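You operate a simulated robot arm through the tools that you are given. There is no shell and no other tool. Be economical: measure what you need, move in short steps, check, and stop when the job is done.

You are at the controls of a simulated robot arm. One attempt, no reset.

TASK
Patch the tacky worn spot in the branched spool and roll it down.
Fine: patch card with the orange grip; patch on the middle, red roller till no air shows; card and roller go back. Set down upright: red roller.

It is judged by the outcome, as a careful person would: the job done as asked, and still so three seconds after it is handed in. It fails if anything else is knocked over, pushed out of place, dropped, spilled or broken.

THE ROBOT
A 7-joint arm with a two-finger parallel gripper on a trunk, on a base that drives. Base frame: it is fixed to the floor where the robot stands at the start and does not move with it; the origin is under the middle of the robot, x ahead of it, y to its left, z up; the surface under the hand at the start is at about z = 635. Lengths are in mm, angles in degrees, forces in N, time in s.
With the tool pointing down near the work surface it reaches from about 260 to 720 mm from the robot's upright axis, wherever it stands. Its first joint turns from -166.0 to 166.0 degrees. Places, roughly: grey roller [-1750, -1750, 1000]; patch card with blue grip [-1750, -1250, 750]; patch card with red grip [-1500, -2250, 250]; patch card with white grip [-1750, -1250, 750]; patch card with yellow grip [-1750, -1000, 750]; worn spot in the branched spool [600, 800, 700]. Payload 3.43 kg.
Tool frame: the origin (TCP) lies between the finger pads and is the grasp point; the fingertips stand 34 mm ahead of it; z points along the fingers, y is the line along which they close. Largest opening 128 mm; finger width 24, thickness 12; the body of the gripper, 48 by 130 mm, starts 96 mm behind the TCP.
Orientation is told as [roll, pitch, yaw] about the base's x, y, z axes, in that order, counted from this pose: with the fingers straight down and closing along the base's y, the tool's x points along the base's -x, its y along +y and its z along -z.

THE INTERFACE
- The arm moves only by the tool move_arm. Its argument "plan" is a list of rows, each a list of 7 numbers: the turn, a rotation vector about the base's x, y, z in units of 5 degrees (1.0 is 5 degrees), then the shift along the base's x, y, z in units of 50 mm (1.0 is 50 mm), then the opening, from 0 (shut) to 1 (fully open). In form: [[wx, wy, wz, x, y, z, fingers], ...]. A call has 1 to 8 rows; each row shifts and turns the commanded pose from where the row before left it. A call with a number of a shift or a turn outside -1 to 1 is refused whole. Each row takes 0.2 s and may step no farther than 50 mm and 8.6 degrees from the row before; otherwise, or with a gripper value out of range, the whole call is refused. Where a pose cannot be reached the arm comes as near as it can. A force on the tool above 60 N (or 10 N above the force at the start of the call, whichever is more), or a blocked arm, ends the call early, and 0.2 s more pass. Each finger travels about 108 mm/s and halts on what it meets, pressing with about 40 N; the grip force reading is that of the motor and also rises with nothing between the fingers. The clock runs only during rows and for 0.2 s after the last one: add rows that do not move to give the fingers time. The reply holds the time, the measured pose of the TCP, the force on the tool along the base axes, the opening and the grip force, in the units named above and with some noise, with the torque about the TCP (base axes, N m) and any sound that the robot's microphone picked up.
- Cameras (640 x 400 px; columns grow to the right, rows downward): "scene" is now at [-17.1, 164.4, 1445.5]; the picture's right is [0.20, -0.98, 0.00], its down [-0.71, -0.15, -0.68] and it looks along [0.67, 0.14, -0.73] (base axes); focal length 258 px, centre (320, 200). "wrist" rides on the gripper at [76, -11, -160] in the tool frame; the picture's right is [0.15, 0.99, 0.00], its down [-0.88, 0.13, -0.46] and it looks along [-0.45, 0.07, 0.89] (tool axes); focal length 234 px, centre (320, 200).
- camera(camera): a new picture of that camera. It takes no simulated time.
- slide_trunk(by): slides the trunk up (or, below 0, down) by that many mm; the arm and the scene camera ride with it, the base frame stays. It gives what a move gives, with no picture.
- steer(legs): drives the robot by 1 to 6 legs, each [ahead, left, turn to the left] in mm, mm and degrees, along the robot's own axes; the way and the turn of a leg run together, so that a leg with both is an arc; at most 1500 mm and 180 degrees a leg. The arm and the cameras ride along, it lands a little off, and it stops where it bumps. It gives what a move gives.
- turn_head(pan, tilt): turns the head with the scene camera to pan (to the left, within 86 degrees either way) and tilt (down, from -29 to 69), counted from straight ahead of the robot. It gives what a move gives.
- probe_pixels(camera, pixels): for up to 12 pixels [column, row] of the newest picture of that camera ("zoom" is the newest enlarged one), the place [x, y, z] in the base frame of the surface seen there, good to about 2 mm, but the place of the scene camera against the robot may be out by one fixed shift of up to 25 mm in any direction. It takes no simulated time.
- close_up(camera, box): a new picture of the part [left, top, right, bottom] of that camera's present view, enlarged. It takes no simulated time.
- finish_job(): hands the job in; it is judged then, once.

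Work in short steps. Measure before you move; look again where a grasp or a placing could have gone wrong, and mend it. You have 80 turns and 48 pictures in all, those below and enlarged ones among them. Open the gripper and draw the arm clear of the work before you hand the job in, unless the task says otherwise; then end with one line.

The tools are called as a command line: name --pt "numbers of a row" for each row, then --argument value for the rest, lists and objects as JSON in quotes. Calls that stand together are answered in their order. move_arm: Moves the arm, as the interface text tells. Its arguments: {"type":"object","properties":{"plan":{"type":"array","items":{"type":"array","items":{"type":"number"}}}},"required":["plan"]} The other tools are called the same way: slide_trunk (by) slides the trunk up or down; steer (legs) drives the base; turn_head (pan, tilt) turns the head that bears the scene camera; camera (camera) takes a picture; probe_pixels (camera, pixels) gives the place of the surface under pixels of a picture; close_up (camera, box) takes an enlarged picture of a part of a camera's view; finish_job () hands the job in.

At the start:

```text
time: 0.0
tool_pos: [359.3, 380.3, 1011.0]
ee_rot: [0.0, 0.0, -0.1]
force: [-0.3, -0.7, 0.3]
moment: [-0.02, -0.03, -0.02]
width: 127.8
finger_force: 0.0
trunk travel left (down, up): [-150.0, 174.0]
robot x, y, heading: [-0.7, -1.4, -0.2]
head pan, tilt: [11.7, 46.9]
```

scene: 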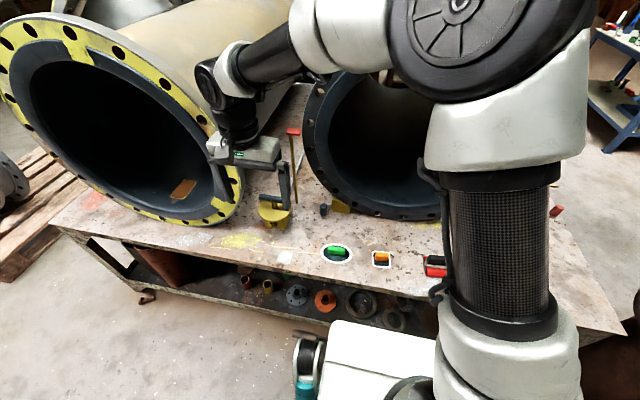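
wrist: 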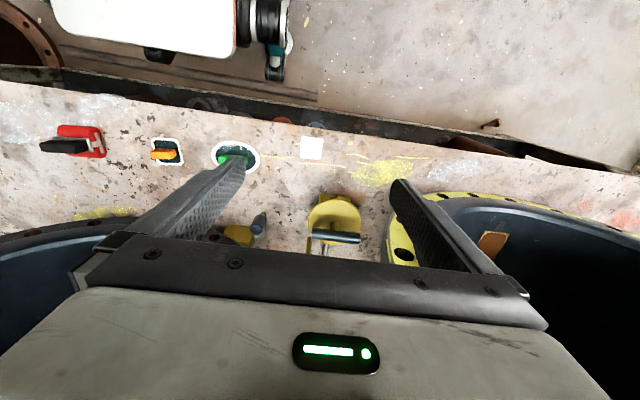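

The scene shows the orange-grip card near (381,259), a red roller near (435,265) and the worn spot near (183,188). I zoom in on these.

close_up --camera "scene" --box '[300, 220, 460, 320]'

close_up --camera "wrist" --box '[20, 90, 340, 290]'

close_up --camera "scene" --box '[100, 130, 260, 230]'

```text
4.00 times, centred on (380, 270) of scene
```

zoom: 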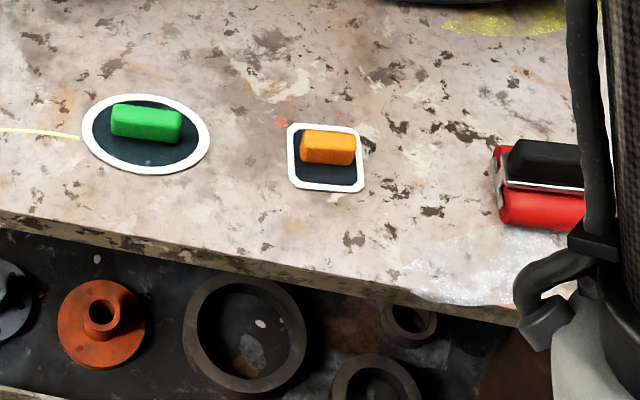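

```text
2.00 times, centred on (180, 190) of wrist
```

zoom: 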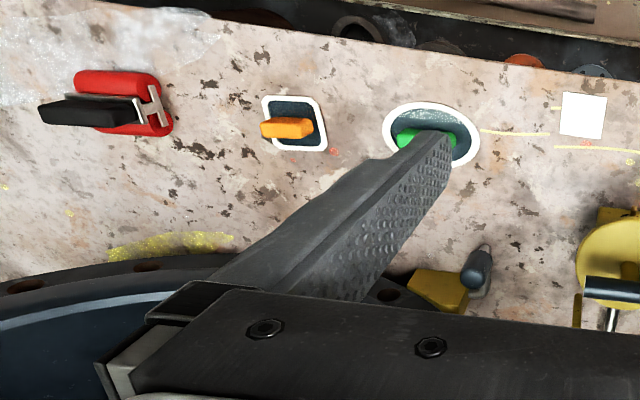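

```text
4.00 times, centred on (180, 180) of scene
```

zoom: 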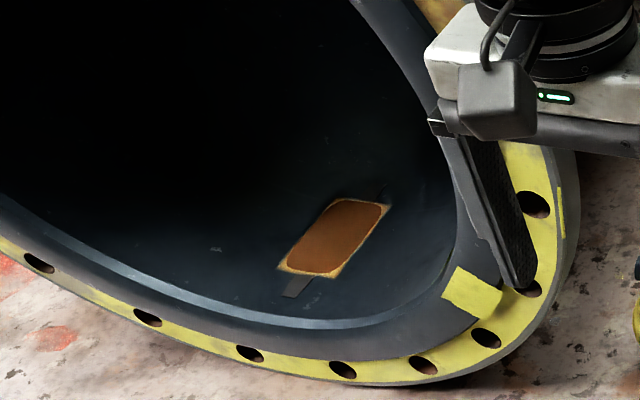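

The worn spot is a tilted rectangle on the spool's inner wall. I probe its points, its surrounding wall, and the flange for geometry.

probe_pixels --camera "zoom" --pixels '[[335, 237], [283, 267], [338, 276], [387, 207], [338, 200], [290, 290], [380, 185], [240, 250], [420, 260], [330, 322], [240, 352], [440, 180]]'

probe_pixels --camera "wrist" --pixels '[[163, 155], [155, 154], [171, 154], [152, 140], [183, 163], [155, 163], [178, 138], [93, 142], [60, 147], [80, 130], [96, 130], [102, 153]]'

probe_pixels --camera "scene" --pixels '[[381, 257], [373, 265], [389, 266], [391, 253], [374, 252], [427, 268], [440, 272], [434, 259], [30, 65], [80, 190], [140, 60], [215, 130]]'

```text
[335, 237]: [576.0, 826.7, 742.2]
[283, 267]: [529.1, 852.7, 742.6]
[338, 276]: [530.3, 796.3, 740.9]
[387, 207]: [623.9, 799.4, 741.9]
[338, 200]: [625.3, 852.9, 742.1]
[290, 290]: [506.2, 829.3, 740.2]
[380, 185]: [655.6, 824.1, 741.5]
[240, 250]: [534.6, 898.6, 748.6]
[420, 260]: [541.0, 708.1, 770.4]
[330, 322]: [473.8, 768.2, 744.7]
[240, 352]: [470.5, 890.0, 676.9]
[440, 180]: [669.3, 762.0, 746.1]
```

```text
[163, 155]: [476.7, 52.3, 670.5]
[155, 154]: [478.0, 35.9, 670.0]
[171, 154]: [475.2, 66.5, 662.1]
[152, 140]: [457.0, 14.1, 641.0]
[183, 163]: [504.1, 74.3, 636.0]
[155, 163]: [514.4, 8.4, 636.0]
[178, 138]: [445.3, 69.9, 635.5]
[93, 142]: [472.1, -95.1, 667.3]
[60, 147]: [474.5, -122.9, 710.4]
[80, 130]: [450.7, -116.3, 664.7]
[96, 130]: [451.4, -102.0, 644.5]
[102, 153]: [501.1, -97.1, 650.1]
```

```text
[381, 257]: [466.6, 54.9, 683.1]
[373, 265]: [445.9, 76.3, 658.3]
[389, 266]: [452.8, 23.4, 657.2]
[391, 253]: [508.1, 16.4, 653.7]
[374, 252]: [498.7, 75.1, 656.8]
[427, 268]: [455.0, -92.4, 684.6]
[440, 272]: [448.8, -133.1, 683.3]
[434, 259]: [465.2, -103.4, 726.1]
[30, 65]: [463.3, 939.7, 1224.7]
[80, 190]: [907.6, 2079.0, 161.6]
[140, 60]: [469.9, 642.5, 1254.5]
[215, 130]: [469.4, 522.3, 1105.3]
```

The spot lies flat at about (577,826,742) by scene, with the scene reading about 20 mm high compared to the wrist camera. I move the arm over towards the orange card for a closer wrist view.

move_arm --pt "0 0 0 0 -0.9 0 1" --pt "0 0 0 0 -0.9 0 1" --pt "0 0 0 0 -0.9 0 1" --pt "0 0 0 0 -0.9 -0.2 1" --pt "0 0 0 0 -0.9 -0.4 1" --pt "0 0 0 0 -0.9 -0.6 1" --pt "0 0 0 0 -0.9 -0.6 1" --pt "0 0 0 0 -0.9 -0.6 1"

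camera --camera "wrist"

camera --camera "scene"

```text
refused: row 6 steps farther than a row can; nothing moved
```

```text
42 pictures are left
```

wrist: 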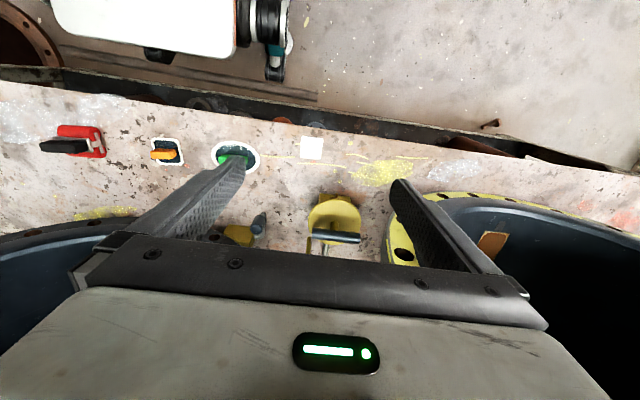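

```text
41 pictures are left
```

scene: 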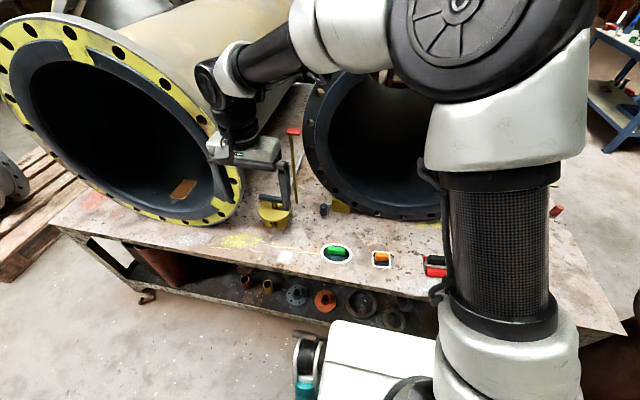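

The last move was refused for step size. Before retrying I probe obstacles: the branch flange, the clamp and the table edge.

probe_pixels --camera "scene" --pixels '[[308, 120], [320, 180], [360, 210], [420, 217], [345, 75], [293, 132], [275, 215], [335, 207], [285, 170], [320, 287], [130, 236], [570, 325]]'

probe_pixels --camera "wrist" --pixels '[[225, 45], [100, 40], [200, 107], [500, 155], [335, 237], [330, 205], [240, 235], [491, 245], [480, 245], [400, 210], [480, 197], [60, 225]]'

```text
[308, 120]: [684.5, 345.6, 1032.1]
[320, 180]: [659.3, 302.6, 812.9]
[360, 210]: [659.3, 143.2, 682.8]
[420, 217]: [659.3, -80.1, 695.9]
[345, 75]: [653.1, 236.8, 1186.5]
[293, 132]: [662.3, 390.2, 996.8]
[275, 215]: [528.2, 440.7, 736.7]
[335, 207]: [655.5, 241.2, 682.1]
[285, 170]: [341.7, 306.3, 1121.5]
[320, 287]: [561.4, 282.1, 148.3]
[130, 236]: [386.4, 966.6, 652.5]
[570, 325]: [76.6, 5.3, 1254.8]
```

```text
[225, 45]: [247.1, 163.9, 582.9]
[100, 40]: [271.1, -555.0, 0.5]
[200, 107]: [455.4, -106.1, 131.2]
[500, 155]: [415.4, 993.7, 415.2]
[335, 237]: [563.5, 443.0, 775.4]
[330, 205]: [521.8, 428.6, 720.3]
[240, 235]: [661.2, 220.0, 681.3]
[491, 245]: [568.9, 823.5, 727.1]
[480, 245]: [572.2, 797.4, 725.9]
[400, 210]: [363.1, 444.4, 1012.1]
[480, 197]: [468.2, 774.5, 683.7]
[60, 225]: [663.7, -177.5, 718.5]
```

Branch flange face is at x≈660 and the clamp at (530,440), both clear of the route. I retry with shorter steps.

move_arm --pt "0 0 0 0 -0.9 0 1" --pt "0 0 0 0 -0.9 0 1" --pt "0 0 0 0 -0.9 0 1" --pt "0 0 0 0 -0.9 -0.3 1" --pt "0 0 0 0 -0.9 -0.4 1" --pt "0 0 0 0 -0.9 -0.4 1" --pt "0 0 0 0 -0.9 -0.4 1" --pt "0 0 0 0.3 -0.6 -0.6 1"

camera --camera "wrist"

```text
time: 1.8
tool_pos: [375.5, 35.2, 906.0]
ee_rot: [0.0, -0.2, 0.1]
force: [0.0, -0.9, -0.1]
moment: [-0.01, -0.03, 0.01]
width: 128.0
finger_force: 0.0
trunk travel left (down, up): [-150.0, 174.0]
robot x, y, heading: [1.5, 0.6, -0.0]
head pan, tilt: [11.7, 46.9]
```

```text
40 pictures are left
```

wrist: 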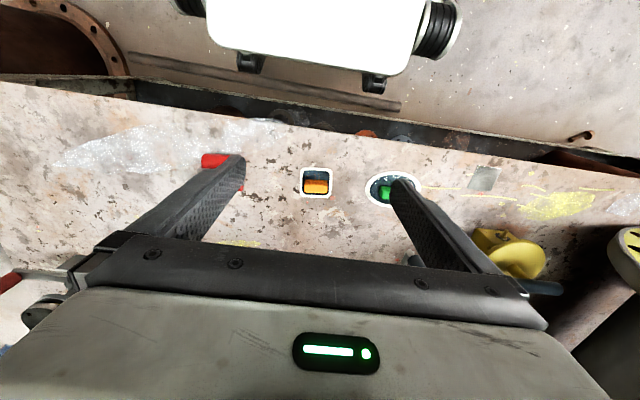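

The card is now at (317,183) in the wrist view. I zoom in on the card and roller.

close_up --camera "wrist" --box '[277, 155, 357, 205]'

probe_pixels --camera "wrist" --pixels '[[302, 170], [333, 170], [333, 196], [301, 196], [310, 188], [324, 188], [317, 181], [317, 185], [317, 192], [308, 182], [325, 182], [317, 174]]'

```text
8.00 times, centred on (317, 180) of wrist
```

zoom: 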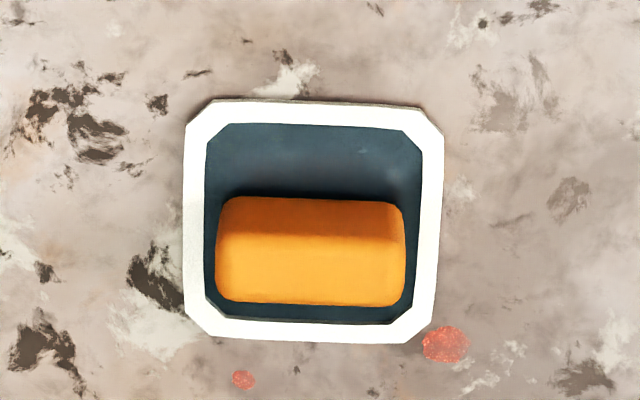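

```text
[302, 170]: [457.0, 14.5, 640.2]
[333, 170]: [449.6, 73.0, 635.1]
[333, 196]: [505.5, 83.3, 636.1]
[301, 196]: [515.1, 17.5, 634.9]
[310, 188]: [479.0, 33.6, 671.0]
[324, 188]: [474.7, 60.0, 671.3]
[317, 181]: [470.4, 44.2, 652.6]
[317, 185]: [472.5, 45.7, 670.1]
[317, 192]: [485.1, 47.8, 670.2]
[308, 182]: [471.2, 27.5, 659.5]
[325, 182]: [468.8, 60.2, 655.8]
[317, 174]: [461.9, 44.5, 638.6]
```

Card centre is about (481,46), yaw about 8°, grip top at z≈670, centre (478,46). I tilt the tool 30° forward (so it can later reach into the spool) and yaw it 8°.

move_arm --pt "0 -1 0 0 0 0 1" --pt "0 -1 0 0 0 0 1" --pt "0 -1 0 0 0 0 1" --pt "0 -1 0 0 0 0 1" --pt "0 -1 0 0 0 0 1" --pt "0 -1 0 0 0 0 1" --pt "0 0 0.8 0 0 0 1" --pt "0 0 0.8 0 0 0 1"

camera --camera "wrist"

camera --camera "scene"

```text
time: 3.6
tool_pos: [411.9, 39.6, 912.3]
ee_rot: [0.1, -29.8, 7.9]
force: [0.7, 0.3, -0.5]
moment: [-0.02, -0.06, -0.04]
width: 127.8
finger_force: 0.1
out of reach, approached as far as the arm can: row 5, 6
trunk travel left (down, up): [-150.0, 174.0]
robot x, y, heading: [0.9, -2.7, 0.1]
head pan, tilt: [11.7, 46.9]
```

```text
38 pictures are left
```

wrist: 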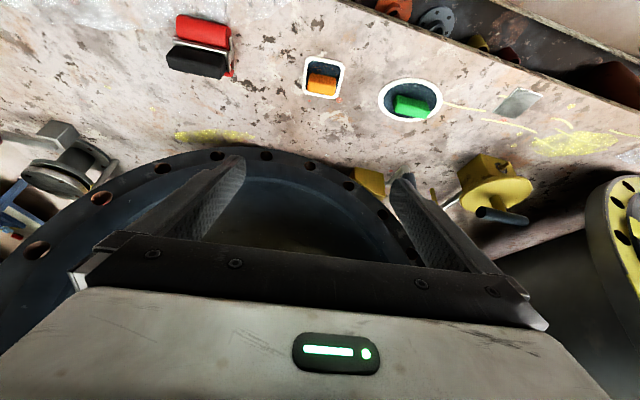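

```text
37 pictures are left
```

scene: 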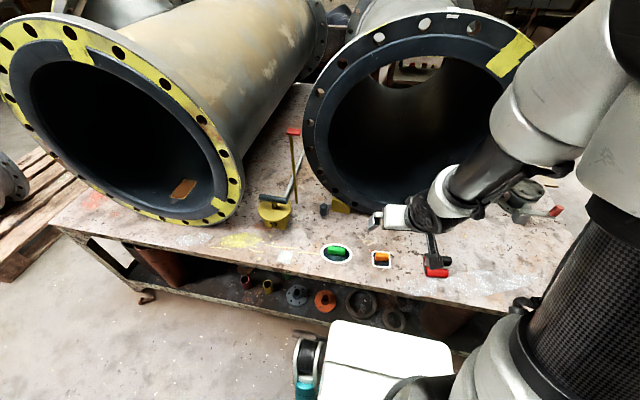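

The tilt held (pitch -29.8). I zoom on the roller, which shows a red cylinder and a black handle, and re-measure both objects.

close_up --camera "wrist" --box '[150, 5, 278, 85]'

probe_pixels --camera "wrist" --pixels '[[180, 20], [230, 30], [205, 30], [200, 50], [172, 60], [222, 70], [198, 70], [226, 60], [228, 74], [190, 48], [215, 55], [205, 42]]'

probe_pixels --camera "wrist" --pixels '[[307, 58], [347, 67], [338, 97], [304, 90], [312, 77], [333, 82], [322, 75], [322, 80], [322, 88], [310, 84], [334, 88], [322, 93]]'

```text
5.00 times, centred on (214, 45) of wrist
```

zoom: 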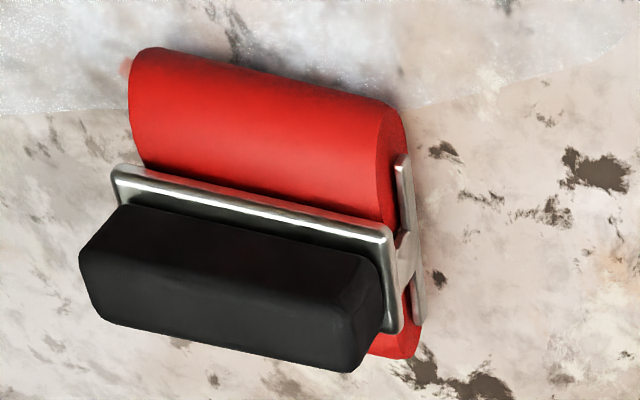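

```text
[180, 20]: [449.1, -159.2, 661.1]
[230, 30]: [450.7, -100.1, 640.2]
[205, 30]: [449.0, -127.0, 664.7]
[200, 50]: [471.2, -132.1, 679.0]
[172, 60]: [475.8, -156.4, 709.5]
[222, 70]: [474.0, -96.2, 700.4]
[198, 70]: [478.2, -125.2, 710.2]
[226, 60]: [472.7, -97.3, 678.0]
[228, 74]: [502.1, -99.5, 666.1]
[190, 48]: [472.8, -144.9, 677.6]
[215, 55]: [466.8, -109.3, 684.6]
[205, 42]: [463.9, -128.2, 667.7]
```

```text
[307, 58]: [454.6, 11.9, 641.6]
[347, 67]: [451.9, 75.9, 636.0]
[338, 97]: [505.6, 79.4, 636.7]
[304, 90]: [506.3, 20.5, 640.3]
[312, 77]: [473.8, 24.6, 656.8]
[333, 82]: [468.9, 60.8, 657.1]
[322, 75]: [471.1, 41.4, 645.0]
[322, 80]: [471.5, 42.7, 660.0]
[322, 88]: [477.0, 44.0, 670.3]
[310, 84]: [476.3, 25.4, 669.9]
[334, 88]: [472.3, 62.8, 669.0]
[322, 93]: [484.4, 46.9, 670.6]
```

Grip: x 471–488, y 25–66, top z 670. I descend to a pre-grasp with the fingers at 80 mm opening (to stay clear of the green card), then along the tool axis to z≈680.

move_arm --pt "0 0 0 0.16 0.017 -0.9 0.65" --pt "0 0 0 0.16 0.017 -0.9 0.65" --pt "0 0 0 0.16 0.017 -0.9 0.65" --pt "0 0 0 0.16 0.017 -0.9 0.65" --pt "0 0 0 0 0 0 0.65"

camera --camera "wrist"

```text
time: 4.8
tool_pos: [439.0, 40.6, 734.7]
ee_rot: [0.1, -30.1, 8.0]
force: [-1.0, 0.1, 0.5]
moment: [-0.04, 0.01, 0.0]
width: 83.4
finger_force: 0.1
trunk travel left (down, up): [-150.0, 174.0]
robot x, y, heading: [4.8, 0.7, -0.2]
head pan, tilt: [11.7, 46.9]
```

```text
35 pictures are left
```

wrist: 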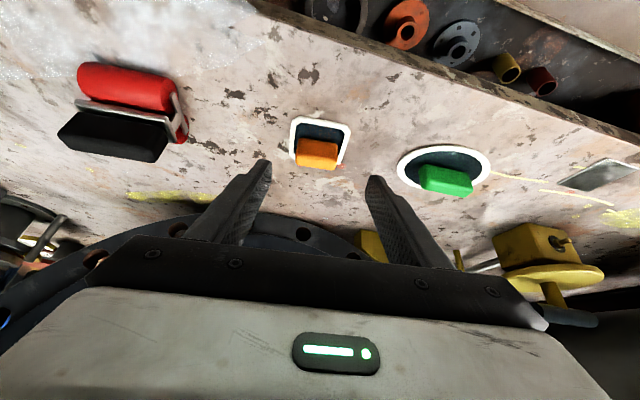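

The grip (317,155) lies centred between the fingers. I re-probe it at close range.

probe_pixels --camera "wrist" --pixels '[[298, 146], [337, 151], [317, 143], [317, 152], [317, 160], [317, 167], [298, 160], [335, 165], [293, 119], [349, 128], [290, 158], [341, 164]]'

```text
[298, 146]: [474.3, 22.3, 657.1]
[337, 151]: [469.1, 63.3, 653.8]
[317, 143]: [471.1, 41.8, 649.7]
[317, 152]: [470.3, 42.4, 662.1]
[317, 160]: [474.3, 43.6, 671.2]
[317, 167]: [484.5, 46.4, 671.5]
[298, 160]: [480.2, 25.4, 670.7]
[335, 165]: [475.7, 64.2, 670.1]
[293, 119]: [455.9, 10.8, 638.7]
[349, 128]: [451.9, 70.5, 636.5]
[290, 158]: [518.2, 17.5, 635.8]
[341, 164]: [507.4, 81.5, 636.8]
```

Consistent: grip centre (479,44). I go in to TCP (467,42,680) and close.

move_arm --pt "0 0 0 0.28 0.02 -0.5 0.65" --pt "0 0 0 0.28 0.02 -0.57 0.65" --pt "0 0 0 0 0 0 0.65" --pt "0 0 0 0 0 0 0.25" --pt "0 0 0 0 0 0 0.25" --pt "0 0 0 0 0 0 0.2"

camera --camera "wrist"

```text
time: 6.2
tool_pos: [468.3, 45.5, 680.1]
ee_rot: [0.1, -30.1, 7.9]
force: [0.2, 0.6, -0.1]
moment: [-0.01, 0.01, 0.0]
width: 43.8
finger_force: 39.9
trunk travel left (down, up): [-150.0, 174.0]
robot x, y, heading: [-2.0, -0.6, -0.2]
head pan, tilt: [11.7, 46.9]
```

```text
34 pictures are left
```

wrist: 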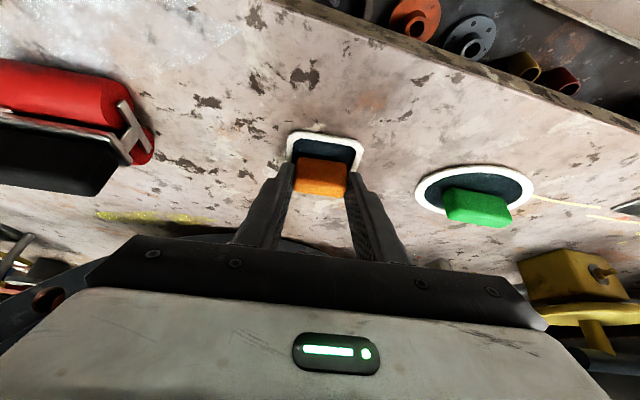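

Gripped at width 43.8 mm with 40 N. I lift straight up and check the card comes along.

move_arm --pt "0 0 0 0 0 0.4 0.2" --pt "0 0 0 0 0 0.9 0.2" --pt "0 0 0 0 0 0.9 0.2" --pt "0 0 0 0 0 0.9 0.2" --pt "0 0 0 0 0 0.9 0.2"

camera --camera "wrist"

```text
time: 7.4
tool_pos: [469.8, 44.6, 878.3]
ee_rot: [0.1, -29.9, 8.1]
force: [-0.6, 0.7, -0.9]
moment: [0.02, 0.01, 0.02]
width: 43.9
finger_force: 39.7
trunk travel left (down, up): [-150.0, 174.0]
robot x, y, heading: [-2.3, 0.9, -0.1]
head pan, tilt: [11.7, 46.9]
```

```text
33 pictures are left
```

wrist: 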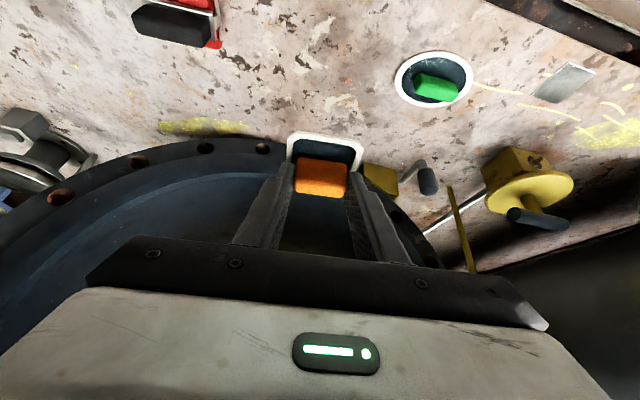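

The card is held. I retract the arm toward the robot and square the yaw before driving left along the table.

move_arm --pt "0 0 0 -0.9 0 0.2 0.2" --pt "0 0 0 -0.9 0 0.2 0.2" --pt "0 0 -0.8 -0.8 -0.4 0 0.2" --pt "0 0 -0.8 -0.3 -0.4 0 0.2" --pt "0 0 0 0 0 0 0.2"

turn_head --pan 60 --tilt 40

camera --camera "scene"

```text
time: 8.6
tool_pos: [415.6, 11.1, 905.7]
ee_rot: [0.1, -29.8, -0.1]
force: [0.1, 0.2, 0.0]
moment: [0.01, 0.01, -0.01]
width: 43.5
finger_force: 39.9
out of reach, approached as far as the arm can: row 2, 3, 4
trunk travel left (down, up): [-150.0, 174.0]
robot x, y, heading: [0.3, -1.0, -0.0]
head pan, tilt: [11.7, 46.9]
```

```text
time: 9.8
tool_pos: [415.4, 10.9, 905.2]
ee_rot: [0.1, -29.9, -0.1]
force: [0.2, 0.5, -1.0]
moment: [0.03, 0.03, -0.01]
width: 43.7
finger_force: 40.5
trunk travel left (down, up): [-150.0, 174.0]
robot x, y, heading: [-2.0, 1.5, -0.1]
head pan, tilt: [60.0, 40.0]
```

```text
32 pictures are left
```

scene: 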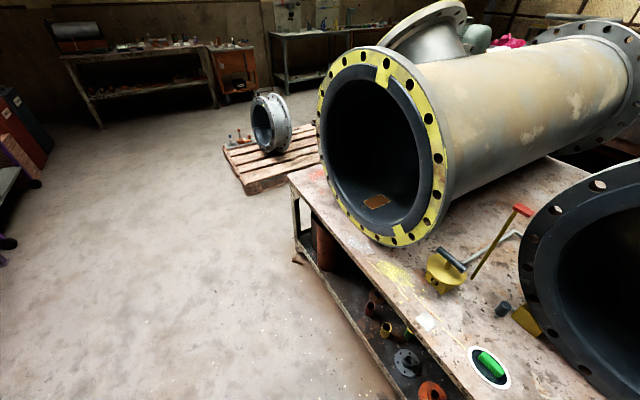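

The floor to the left is clear. The card sits only about 15 mm short of the flange plane, so I back up 120 mm, then drive left 810 mm.

steer --legs '[[-120, 0, 0], [0, 812, 0]]'

turn_head --pan 0 --tilt 45

camera --camera "scene"

camera --camera "wrist"

```text
time: 18.9
tool_pos: [299.8, 834.5, 904.8]
ee_rot: [0.1, -29.9, -0.2]
force: [0.2, -0.4, -1.2]
moment: [0.0, -0.01, -0.02]
width: 43.8
finger_force: 40.5
trunk travel left (down, up): [-150.0, 174.0]
robot x, y, heading: [-114.3, 829.0, -0.1]
head pan, tilt: [60.0, 40.0]
```

```text
time: 20.2
tool_pos: [299.1, 833.7, 906.1]
ee_rot: [0.1, -29.8, -0.3]
force: [0.1, 1.0, -0.9]
moment: [0.0, 0.0, 0.0]
width: 43.9
finger_force: 39.5
trunk travel left (down, up): [-150.0, 174.0]
robot x, y, heading: [-114.7, 824.5, -0.2]
head pan, tilt: [0.0, 45.0]
```

```text
31 pictures are left
```

scene: 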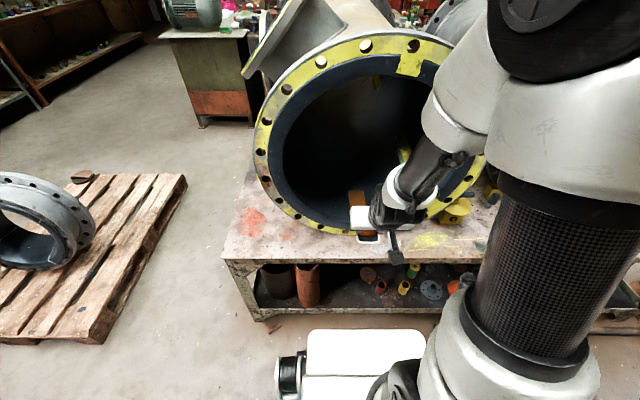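

```text
30 pictures are left
```

wrist: 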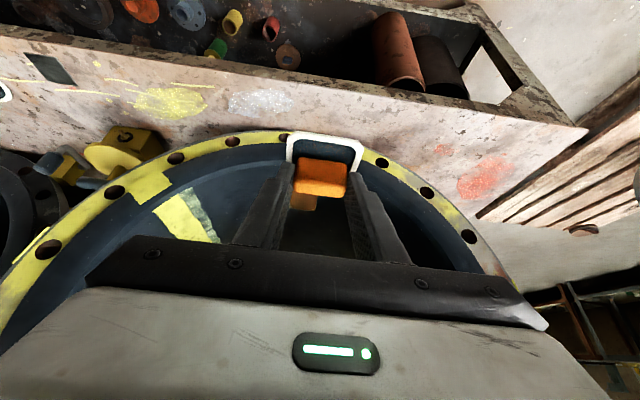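

The spot is partly visible behind the grip at (303,203). I drive ahead 110 mm so the reach is comfortable, then shift the arm 100 mm left to see the whole spot beside the fingers.

steer --legs '[[110, 0, 0]]'

move_arm --pt "0 0 0 0 0.8 0 0.2" --pt "0 0 0 0 0.8 0 0.2" --pt "0 0 0 0 0.8 0 0.2" --pt "0 0 0 0 0 0 0.2"

camera --camera "wrist"

camera --camera "scene"

```text
time: 21.4
tool_pos: [406.9, 833.2, 906.0]
ee_rot: [0.0, -29.8, -0.1]
force: [-0.1, 0.0, 0.1]
moment: [0.01, -0.01, -0.03]
width: 43.8
finger_force: 39.7
trunk travel left (down, up): [-150.0, 174.0]
robot x, y, heading: [-9.1, 820.2, -0.1]
head pan, tilt: [0.0, 45.0]
```

```text
time: 22.4
tool_pos: [407.7, 952.7, 904.4]
ee_rot: [0.0, -29.8, -0.3]
force: [-0.2, -0.3, -0.8]
moment: [-0.03, 0.01, -0.02]
width: 43.4
finger_force: 40.3
trunk travel left (down, up): [-150.0, 174.0]
robot x, y, heading: [-11.5, 825.3, 0.2]
head pan, tilt: [0.0, 45.0]
```

```text
29 pictures are left
```

wrist: 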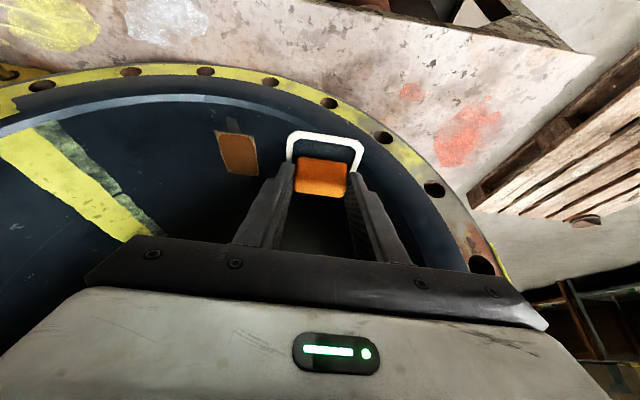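

```text
28 pictures are left
```

scene: 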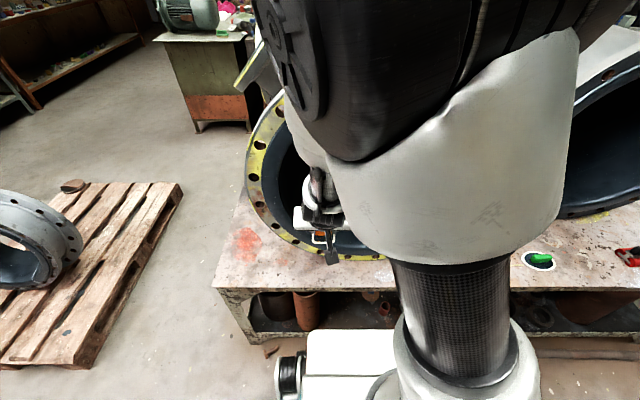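

The whole spot shows at (238,153) in the wrist view. I zoom in and probe it.

close_up --camera "wrist" --box '[196, 115, 292, 175]'

probe_pixels --camera "wrist" --pixels '[[217, 133], [255, 135], [258, 174], [229, 172], [238, 153], [235, 133], [243, 172], [223, 153], [256, 155], [232, 122], [300, 140], [352, 140]]'

```text
6.67 times, centred on (244, 145) of wrist
```

zoom: 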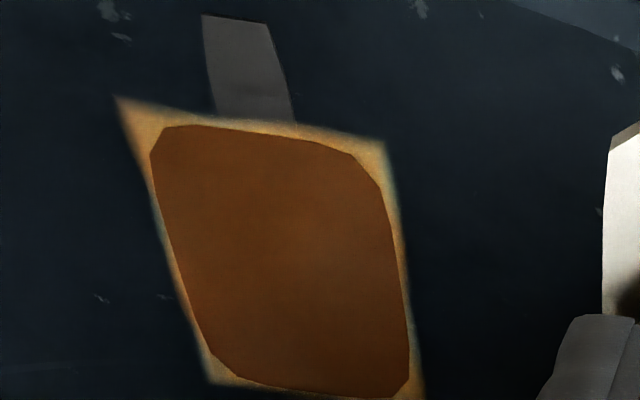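

```text
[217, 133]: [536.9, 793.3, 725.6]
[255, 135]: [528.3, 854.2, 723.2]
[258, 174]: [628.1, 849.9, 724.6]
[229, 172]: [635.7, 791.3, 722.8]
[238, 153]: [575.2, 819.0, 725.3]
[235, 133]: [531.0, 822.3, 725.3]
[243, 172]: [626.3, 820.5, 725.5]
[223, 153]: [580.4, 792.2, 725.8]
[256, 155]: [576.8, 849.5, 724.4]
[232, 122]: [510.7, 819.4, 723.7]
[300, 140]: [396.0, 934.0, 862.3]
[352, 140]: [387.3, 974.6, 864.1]
```

I probe the zoom picture for finer edges of the spot.

probe_pixels --camera "zoom" --pixels '[[118, 100], [383, 145], [420, 395], [212, 380], [165, 130], [348, 155], [405, 385], [225, 358], [250, 132], [330, 396], [160, 200], [398, 250]]'

```text
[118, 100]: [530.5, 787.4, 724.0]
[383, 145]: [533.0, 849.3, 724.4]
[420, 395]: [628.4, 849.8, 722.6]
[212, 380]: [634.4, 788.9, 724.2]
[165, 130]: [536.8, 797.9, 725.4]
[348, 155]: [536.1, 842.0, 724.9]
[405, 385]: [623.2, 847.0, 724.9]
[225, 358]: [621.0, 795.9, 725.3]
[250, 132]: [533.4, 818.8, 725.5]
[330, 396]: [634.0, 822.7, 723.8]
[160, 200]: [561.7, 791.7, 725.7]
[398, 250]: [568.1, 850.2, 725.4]
```

Spot centre ≈ (581,820,725), edges square to the base axes. I move back to y=821 and advance into the spool to above the spot, staying high.

move_arm --pt "0 0 0 0 -0.88 0 0.2" --pt "0 0 0 0 -0.88 0 0.2" --pt "0 0 0 0 -0.87 0 0.2" --pt "0 0 0 0.8 0 -0.3 0.2" --pt "0 0 0 0.8 0 -0.3 0.2" --pt "0 0 0 0.8 0 -0.3 0.2" --pt "0 0 0 0.8 0 -0.3 0.2" --pt "0 0 0 0 0 0 0.2"

camera --camera "wrist"

```text
time: 24.2
tool_pos: [570.6, 821.8, 845.1]
ee_rot: [0.2, -29.7, 0.0]
force: [-0.4, 0.6, -0.6]
moment: [-0.07, 0.01, -0.02]
width: 43.5
finger_force: 40.1
trunk travel left (down, up): [-150.0, 174.0]
robot x, y, heading: [-6.3, 824.1, -0.4]
head pan, tilt: [0.0, 45.0]
```

```text
26 pictures are left
```

wrist: 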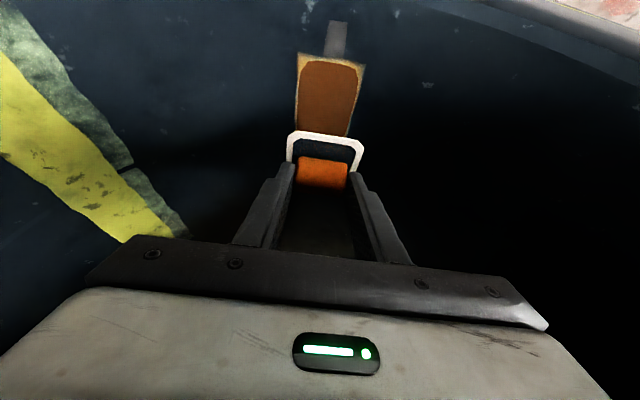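

The card now hovers over the spot and looks aligned. I probe the card corners and the spot's near corners to fix the offsets.

probe_pixels --camera "wrist" --pixels '[[291, 134], [358, 139], [326, 135], [289, 155], [361, 167], [298, 56], [363, 65], [329, 60], [296, 100], [355, 110], [304, 163], [342, 166]]'

```text
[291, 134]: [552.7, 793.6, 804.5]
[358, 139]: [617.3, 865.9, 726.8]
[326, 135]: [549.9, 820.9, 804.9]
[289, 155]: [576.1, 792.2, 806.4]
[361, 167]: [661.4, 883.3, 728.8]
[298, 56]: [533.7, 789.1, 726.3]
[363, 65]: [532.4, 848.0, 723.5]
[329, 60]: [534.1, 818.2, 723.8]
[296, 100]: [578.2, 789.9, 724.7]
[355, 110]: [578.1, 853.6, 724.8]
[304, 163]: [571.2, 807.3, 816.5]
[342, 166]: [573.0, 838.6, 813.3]
```

Card centre ≈ (582,821), spot centre ≈ (581,820): good. I descend to just above contact, then creep.

move_arm --pt "0 0 0 -0.02 -0.02 -0.7 0.2" --pt "0 0 0 0 0 -0.64 0.2" --pt "0 0 0 0 0 -0.08 0.2" --pt "0 0 0 0 0 0 0.2"

move_arm --pt "0 0 0 0 0 -0.04 0.2" --pt "0 0 0 0 0 -0.04 0.2" --pt "0 0 0 0 0 0 0.2"

```text
time: 25.2
tool_pos: [568.4, 818.9, 773.8]
ee_rot: [0.1, -29.8, 0.0]
force: [-0.5, 0.2, -0.7]
moment: [0.01, -0.01, -0.02]
width: 43.4
finger_force: 39.9
trunk travel left (down, up): [-150.0, 174.0]
robot x, y, heading: [-3.8, 823.4, -0.1]
head pan, tilt: [0.0, 45.0]
```

```text
time: 26.0
tool_pos: [565.4, 820.3, 771.5]
ee_rot: [0.1, -29.8, -0.1]
force: [-0.5, -0.1, -0.5]
moment: [0.0, 0.02, -0.02]
width: 43.8
finger_force: 40.1
trunk travel left (down, up): [-150.0, 174.0]
robot x, y, heading: [-0.8, 828.6, 0.0]
head pan, tilt: [0.0, 45.0]
```

No contact yet (force ≈0). I creep down further.

move_arm --pt "0 0 0 0 0 -0.04 0.2" --pt "0 0 0 0 0 -0.04 0.2" --pt "0 0 0 0 0 0 0.2"

```text
time: 26.8
tool_pos: [567.2, 821.1, 766.3]
ee_rot: [0.1, -29.8, -0.1]
force: [-1.2, 0.4, 1.0]
moment: [-0.1, -0.05, -0.05]
width: 43.5
finger_force: 40.2
trunk travel left (down, up): [-150.0, 174.0]
robot x, y, heading: [-7.5, 823.8, -0.2]
head pan, tilt: [0.0, 45.0]
```

Slight contact beginning perhaps. I continue in 1–2 mm steps until the force rises.

move_arm --pt "0 0 0 0 0 -0.03 0.2" --pt "0 0 0 0 0 -0.03 0.2" --pt "0 0 0 0 0 0 0.2"

```text
time: 27.6
tool_pos: [566.5, 821.4, 766.4]
ee_rot: [0.0, -30.2, -0.1]
force: [-6.4, 1.9, 26.8]
moment: [-0.43, -0.02, -0.04]
width: 43.8
finger_force: 39.9
trunk travel left (down, up): [-150.0, 174.0]
robot x, y, heading: [-4.5, 824.4, 0.1]
head pan, tilt: [0.0, 45.0]
```

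Contact with 27 N. I press about 0.7 mm more and hold about a second so the patch takes.

move_arm --pt "0 0 0 0 0 -0.014 0.2" --pt "0 0 0 0 0 0 0.2" --pt "0 0 0 0 0 0 0.2" --pt "0 0 0 0 0 0 0.2" --pt "0 0 0 0 0 0 0.2"

camera --camera "wrist"

```text
time: 28.8
tool_pos: [566.3, 821.0, 765.9]
ee_rot: [0.1, -30.3, -0.1]
force: [2.7, 1.7, 32.5]
moment: [-0.21, -0.41, 0.01]
width: 43.7
finger_force: 39.9
trunk travel left (down, up): [-150.0, 174.0]
robot x, y, heading: [-6.9, 825.3, -0.3]
head pan, tilt: [0.0, 45.0]
```

```text
25 pictures are left
```

wrist: 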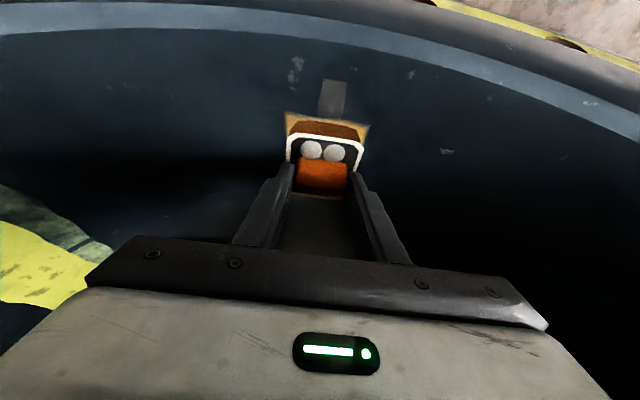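

Air blisters show through the card window (white discs at (312,148),(334,153)): the patch has taken. I lift the card straight up and look.

move_arm --pt "0 0 0 0 0 0.1 0.2" --pt "0 0 0 0 0 0.3 0.2" --pt "0 0 0 -0.5 0 0.7 0.2" --pt "0 0 0 -0.6 0 0.7 0.2" --pt "0 0 0 0 0 0 0.2"

camera --camera "wrist"

```text
time: 30.0
tool_pos: [512.6, 820.8, 851.6]
ee_rot: [0.1, -29.8, -0.2]
force: [-0.1, -0.2, -0.5]
moment: [0.03, 0.01, 0.01]
width: 43.7
finger_force: 40.4
trunk travel left (down, up): [-150.0, 174.0]
robot x, y, heading: [-7.7, 822.7, 0.2]
head pan, tilt: [0.0, 45.0]
```

```text
24 pictures are left
```

wrist: 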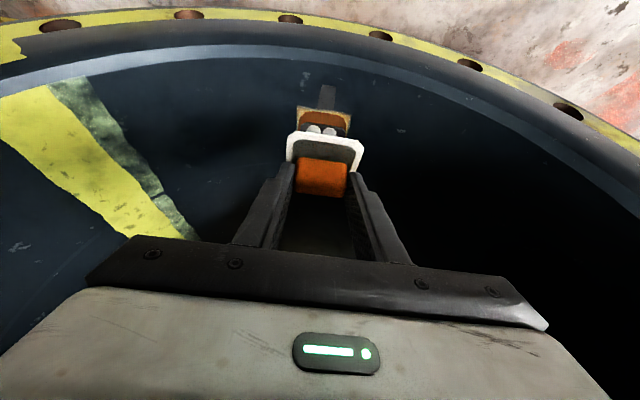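

The patch stays on the spot and the empty card lifts away. I retract out of the spool, then drive back and right to return the card.

move_arm --pt "0 0 0 -0.7 0 0.35 0.2" --pt "0 0 0 -0.7 0 0.35 0.2" --pt "0 0 0 -0.7 0 0.35 0.2" --pt "0 0 0 0 0 0 0.2"

steer --legs '[[-115, 0, 0], [0, -815, 0]]'

steer --legs '[[110, 0, 0]]'

camera --camera "wrist"

```text
time: 31.0
tool_pos: [405.8, 823.9, 904.4]
ee_rot: [0.2, -29.7, -0.1]
force: [0.1, -1.2, -1.0]
moment: [0.02, 0.01, -0.03]
width: 43.7
finger_force: 40.1
trunk travel left (down, up): [-150.0, 174.0]
robot x, y, heading: [-7.4, 825.4, -0.2]
head pan, tilt: [0.0, 45.0]
```

```text
time: 40.0
tool_pos: [287.4, 7.2, 905.4]
ee_rot: [0.1, -29.8, -1.2]
force: [-0.2, -0.1, -1.5]
moment: [-0.01, 0.02, 0.01]
width: 43.6
finger_force: 40.1
trunk travel left (down, up): [-150.0, 174.0]
robot x, y, heading: [-126.7, 17.9, -1.0]
head pan, tilt: [0.0, 45.0]
```

```text
time: 41.2
tool_pos: [399.3, 3.5, 905.4]
ee_rot: [0.1, -29.7, -1.2]
force: [1.1, 0.5, 0.5]
moment: [0.0, 0.0, -0.04]
width: 43.5
finger_force: 40.1
trunk travel left (down, up): [-150.0, 174.0]
robot x, y, heading: [-14.7, 14.0, -1.1]
head pan, tilt: [0.0, 45.0]
```

```text
23 pictures are left
```

wrist: 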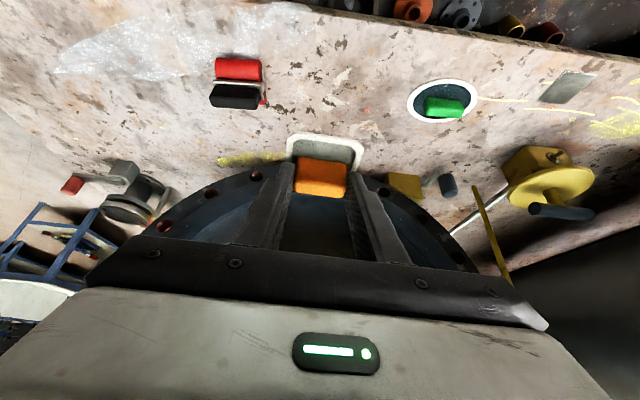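

The robot is back with a -1.2° heading. I probe the roller and green card to check that the frame still agrees.

probe_pixels --camera "wrist" --pixels '[[213, 97], [258, 100], [235, 97], [235, 85], [235, 70], [444, 105], [330, 110], [263, 95], [219, 60], [259, 65]]'

move_arm --pt "0 0 0.92 0.35 0.42 0 0.2" --pt "0 0 0.92 0.35 0.42 0 0.2" --pt "0 0 0 0.35 0 -0.8 0.2" --pt "0 0 0 0.33 0 -0.9 0.2" --pt "0 0 0 0 0 -0.9 0.2" --pt "0 0 0 0 0 -0.9 0.2" --pt "0 0 0 0 0 -0.5 0.2" --pt "0 0 0 0 0 0 0.2"

camera --camera "wrist"

```text
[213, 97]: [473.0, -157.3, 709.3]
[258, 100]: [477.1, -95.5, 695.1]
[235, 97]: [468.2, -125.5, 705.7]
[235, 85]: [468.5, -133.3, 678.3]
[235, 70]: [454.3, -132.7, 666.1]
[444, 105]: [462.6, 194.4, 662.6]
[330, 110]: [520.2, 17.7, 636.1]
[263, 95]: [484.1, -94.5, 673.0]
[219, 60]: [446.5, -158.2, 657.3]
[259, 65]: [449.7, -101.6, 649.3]
```

```text
time: 43.0
tool_pos: [469.4, 45.6, 704.7]
ee_rot: [0.1, -29.8, 8.1]
force: [0.8, -0.4, -0.7]
moment: [-0.01, 0.01, 0.02]
width: 43.5
finger_force: 40.6
trunk travel left (down, up): [-150.0, 174.0]
robot x, y, heading: [-15.4, 12.4, -1.1]
head pan, tilt: [0.0, 45.0]
```

```text
22 pictures are left
```

wrist: 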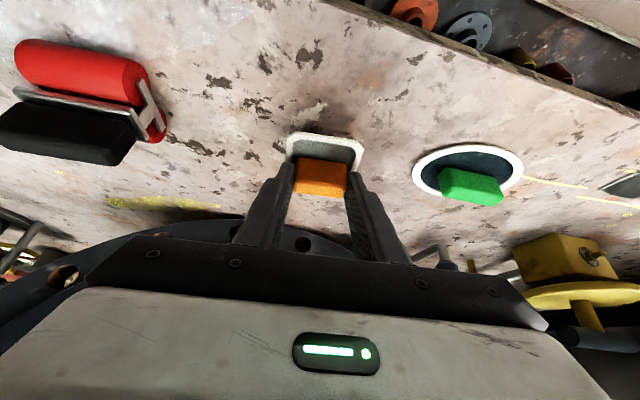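

Everything agrees. I lower the card at its original place: 20 mm, then creep to contact.

move_arm --pt "0 0 0 0 0 -0.4 0.2" --pt "0 0 0 0 0 -0.04 0.2" --pt "0 0 0 0 0 -0.02 0.2" --pt "0 0 0 0 0 0 0.2"

```text
time: 44.0
tool_pos: [468.3, 45.4, 682.4]
ee_rot: [0.1, -29.7, 8.0]
force: [0.1, 0.7, -0.5]
moment: [0.01, -0.04, -0.04]
width: 43.7
finger_force: 39.5
trunk travel left (down, up): [-150.0, 174.0]
robot x, y, heading: [-11.7, 10.1, -1.3]
head pan, tilt: [0.0, 45.0]
```

No contact yet; a few more 1 mm steps.

move_arm --pt "0 0 0 0 0 -0.03 0.2" --pt "0 0 0 0 0 -0.02 0.2" --pt "0 0 0 0 0 0 0.2"

```text
time: 44.8
tool_pos: [469.0, 46.4, 679.5]
ee_rot: [0.1, -29.7, 8.0]
force: [-0.8, -0.5, -0.5]
moment: [0.03, 0.01, -0.03]
width: 43.6
finger_force: 39.8
trunk travel left (down, up): [-150.0, 174.0]
robot x, y, heading: [-16.0, 10.0, -1.3]
head pan, tilt: [0.0, 45.0]
```

move_arm --pt "0 0 0 0 0 -0.02 0.2" --pt "0 0 0 0 0 -0.02 0.2" --pt "0 0 0 0 0 0 0.2"

```text
time: 45.6
tool_pos: [468.4, 46.4, 678.9]
ee_rot: [0.0, -30.0, 8.0]
force: [-3.0, -1.5, 17.4]
moment: [-0.45, -0.5, -0.11]
width: 43.7
finger_force: 39.9
trunk travel left (down, up): [-150.0, 174.0]
robot x, y, heading: [-11.9, 9.7, -1.2]
head pan, tilt: [0.0, 45.0]
```

Contact at 17 N: the card rests on the table. I ease up slightly, open, and back off along the tool axis.

move_arm --pt "0 0 0 0 0 0.01 0.2" --pt "0 0 0 0 0 0 0.6" --pt "0 0 0 0 0 0 0.6" --pt "0 0 0 0 0 0 0.6" --pt "0 0 0 -0.2 0 0.5 0.6" --pt "0 0 0 -0.3 0 0.9 0.6" --pt "0 0 0 -0.3 0 0.9 0.6"

camera --camera "wrist"

```text
time: 47.2
tool_pos: [428.9, 47.8, 795.1]
ee_rot: [0.1, -29.7, 8.0]
force: [0.9, -0.1, -0.8]
moment: [-0.01, 0.04, -0.02]
width: 76.7
finger_force: 0.1
trunk travel left (down, up): [-150.0, 174.0]
robot x, y, heading: [-14.9, 7.8, -1.2]
head pan, tilt: [0.0, 45.0]
```

```text
21 pictures are left
```

wrist: 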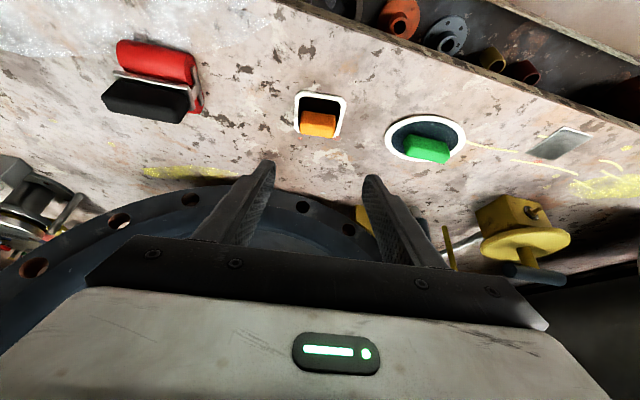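

The card sits in its place. I rotate yaw back to 0 and move over to the roller to measure its handle.

move_arm --pt "0 0 -0.8 0 -0.8 0.3 0.6" --pt "0 0 -0.8 0 -0.9 0 0.75" --pt "0 0 0 0 -0.9 0 0.75" --pt "0 0 0 0 -0.87 0 0.75" --pt "0 0 0 0 0 0 0.75"

camera --camera "wrist"

```text
time: 48.4
tool_pos: [428.7, -125.9, 811.4]
ee_rot: [0.1, -29.6, -0.1]
force: [-0.3, -0.9, 0.2]
moment: [0.0, 0.0, 0.01]
width: 95.9
finger_force: 0.1
trunk travel left (down, up): [-150.0, 174.0]
robot x, y, heading: [-14.2, 11.5, -1.1]
head pan, tilt: [0.0, 45.0]
```

```text
20 pictures are left
```

wrist: 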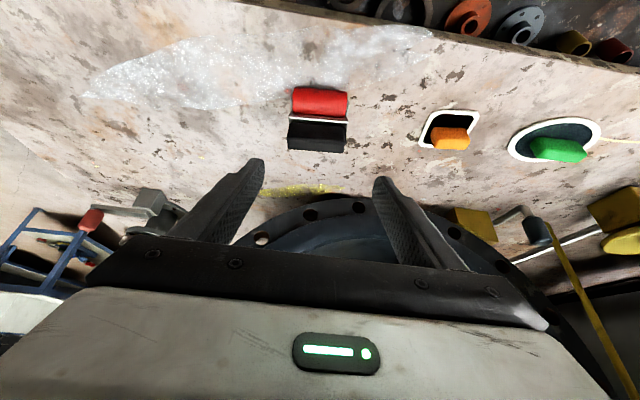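

close_up --camera "wrist" --box '[272, 75, 368, 165]'

probe_pixels --camera "wrist" --pixels '[[290, 138], [343, 140], [317, 138], [317, 143], [317, 149], [317, 130], [291, 128], [344, 131], [317, 125], [294, 90], [346, 94], [320, 105]]'

```text
4.44 times, centred on (320, 120) of wrist
```

zoom: 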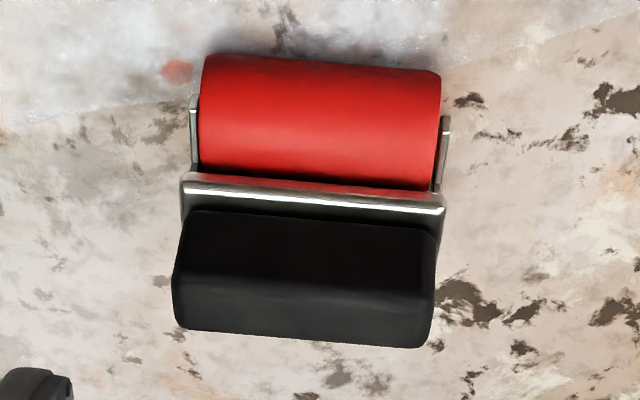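

```text
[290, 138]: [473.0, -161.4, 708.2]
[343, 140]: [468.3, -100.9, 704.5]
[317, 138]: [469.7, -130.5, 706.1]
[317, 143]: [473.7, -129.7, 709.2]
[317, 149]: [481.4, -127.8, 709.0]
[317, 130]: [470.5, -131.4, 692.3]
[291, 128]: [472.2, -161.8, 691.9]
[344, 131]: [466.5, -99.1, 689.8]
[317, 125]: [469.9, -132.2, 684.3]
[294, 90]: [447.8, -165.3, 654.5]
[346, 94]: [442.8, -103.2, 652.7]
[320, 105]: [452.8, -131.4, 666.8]
```

The handle is 64 mm long, centre ≈ (479,-130.5), top z 709, yaw ≈ +5°. I yaw 5°, approach, and go in to TCP (465.5,-131.7,721).

move_arm --pt "0 0 1 0.12 -0.08 -0.4 0.75" --pt "0 0 0 0.12 -0.08 -0.5 0.75" --pt "0 0 0 0 0 0 0.75"

camera --camera "wrist"

```text
time: 49.2
tool_pos: [441.6, -134.6, 764.5]
ee_rot: [0.0, -29.7, 5.0]
force: [-0.4, -0.7, -0.5]
moment: [0.0, 0.02, 0.02]
width: 95.9
finger_force: 0.0
trunk travel left (down, up): [-150.0, 174.0]
robot x, y, heading: [-13.0, 14.5, -1.1]
head pan, tilt: [0.0, 45.0]
```

```text
18 pictures are left
```

wrist: 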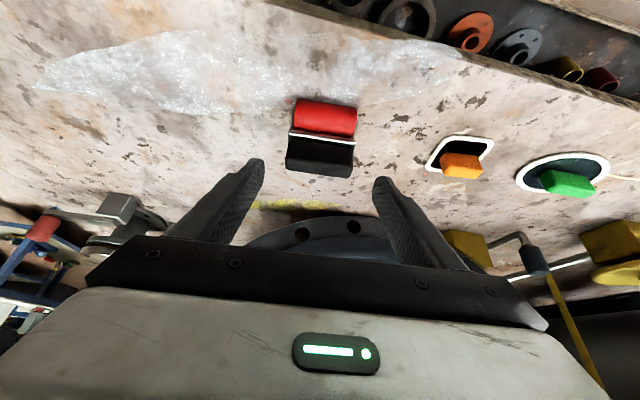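

probe_pixels --camera "wrist" --pixels '[[288, 160], [351, 165], [320, 162], [320, 168], [320, 174], [288, 150], [353, 155], [320, 150], [320, 145], [287, 168], [349, 174], [322, 141]]'

```text
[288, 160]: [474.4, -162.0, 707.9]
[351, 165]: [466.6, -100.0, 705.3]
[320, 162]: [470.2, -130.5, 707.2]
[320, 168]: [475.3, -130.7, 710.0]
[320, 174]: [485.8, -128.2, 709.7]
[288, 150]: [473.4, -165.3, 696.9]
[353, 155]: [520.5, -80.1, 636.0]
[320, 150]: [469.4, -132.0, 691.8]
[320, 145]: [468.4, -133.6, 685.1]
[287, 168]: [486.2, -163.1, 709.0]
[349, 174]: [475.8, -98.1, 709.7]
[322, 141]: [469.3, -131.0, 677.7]
```

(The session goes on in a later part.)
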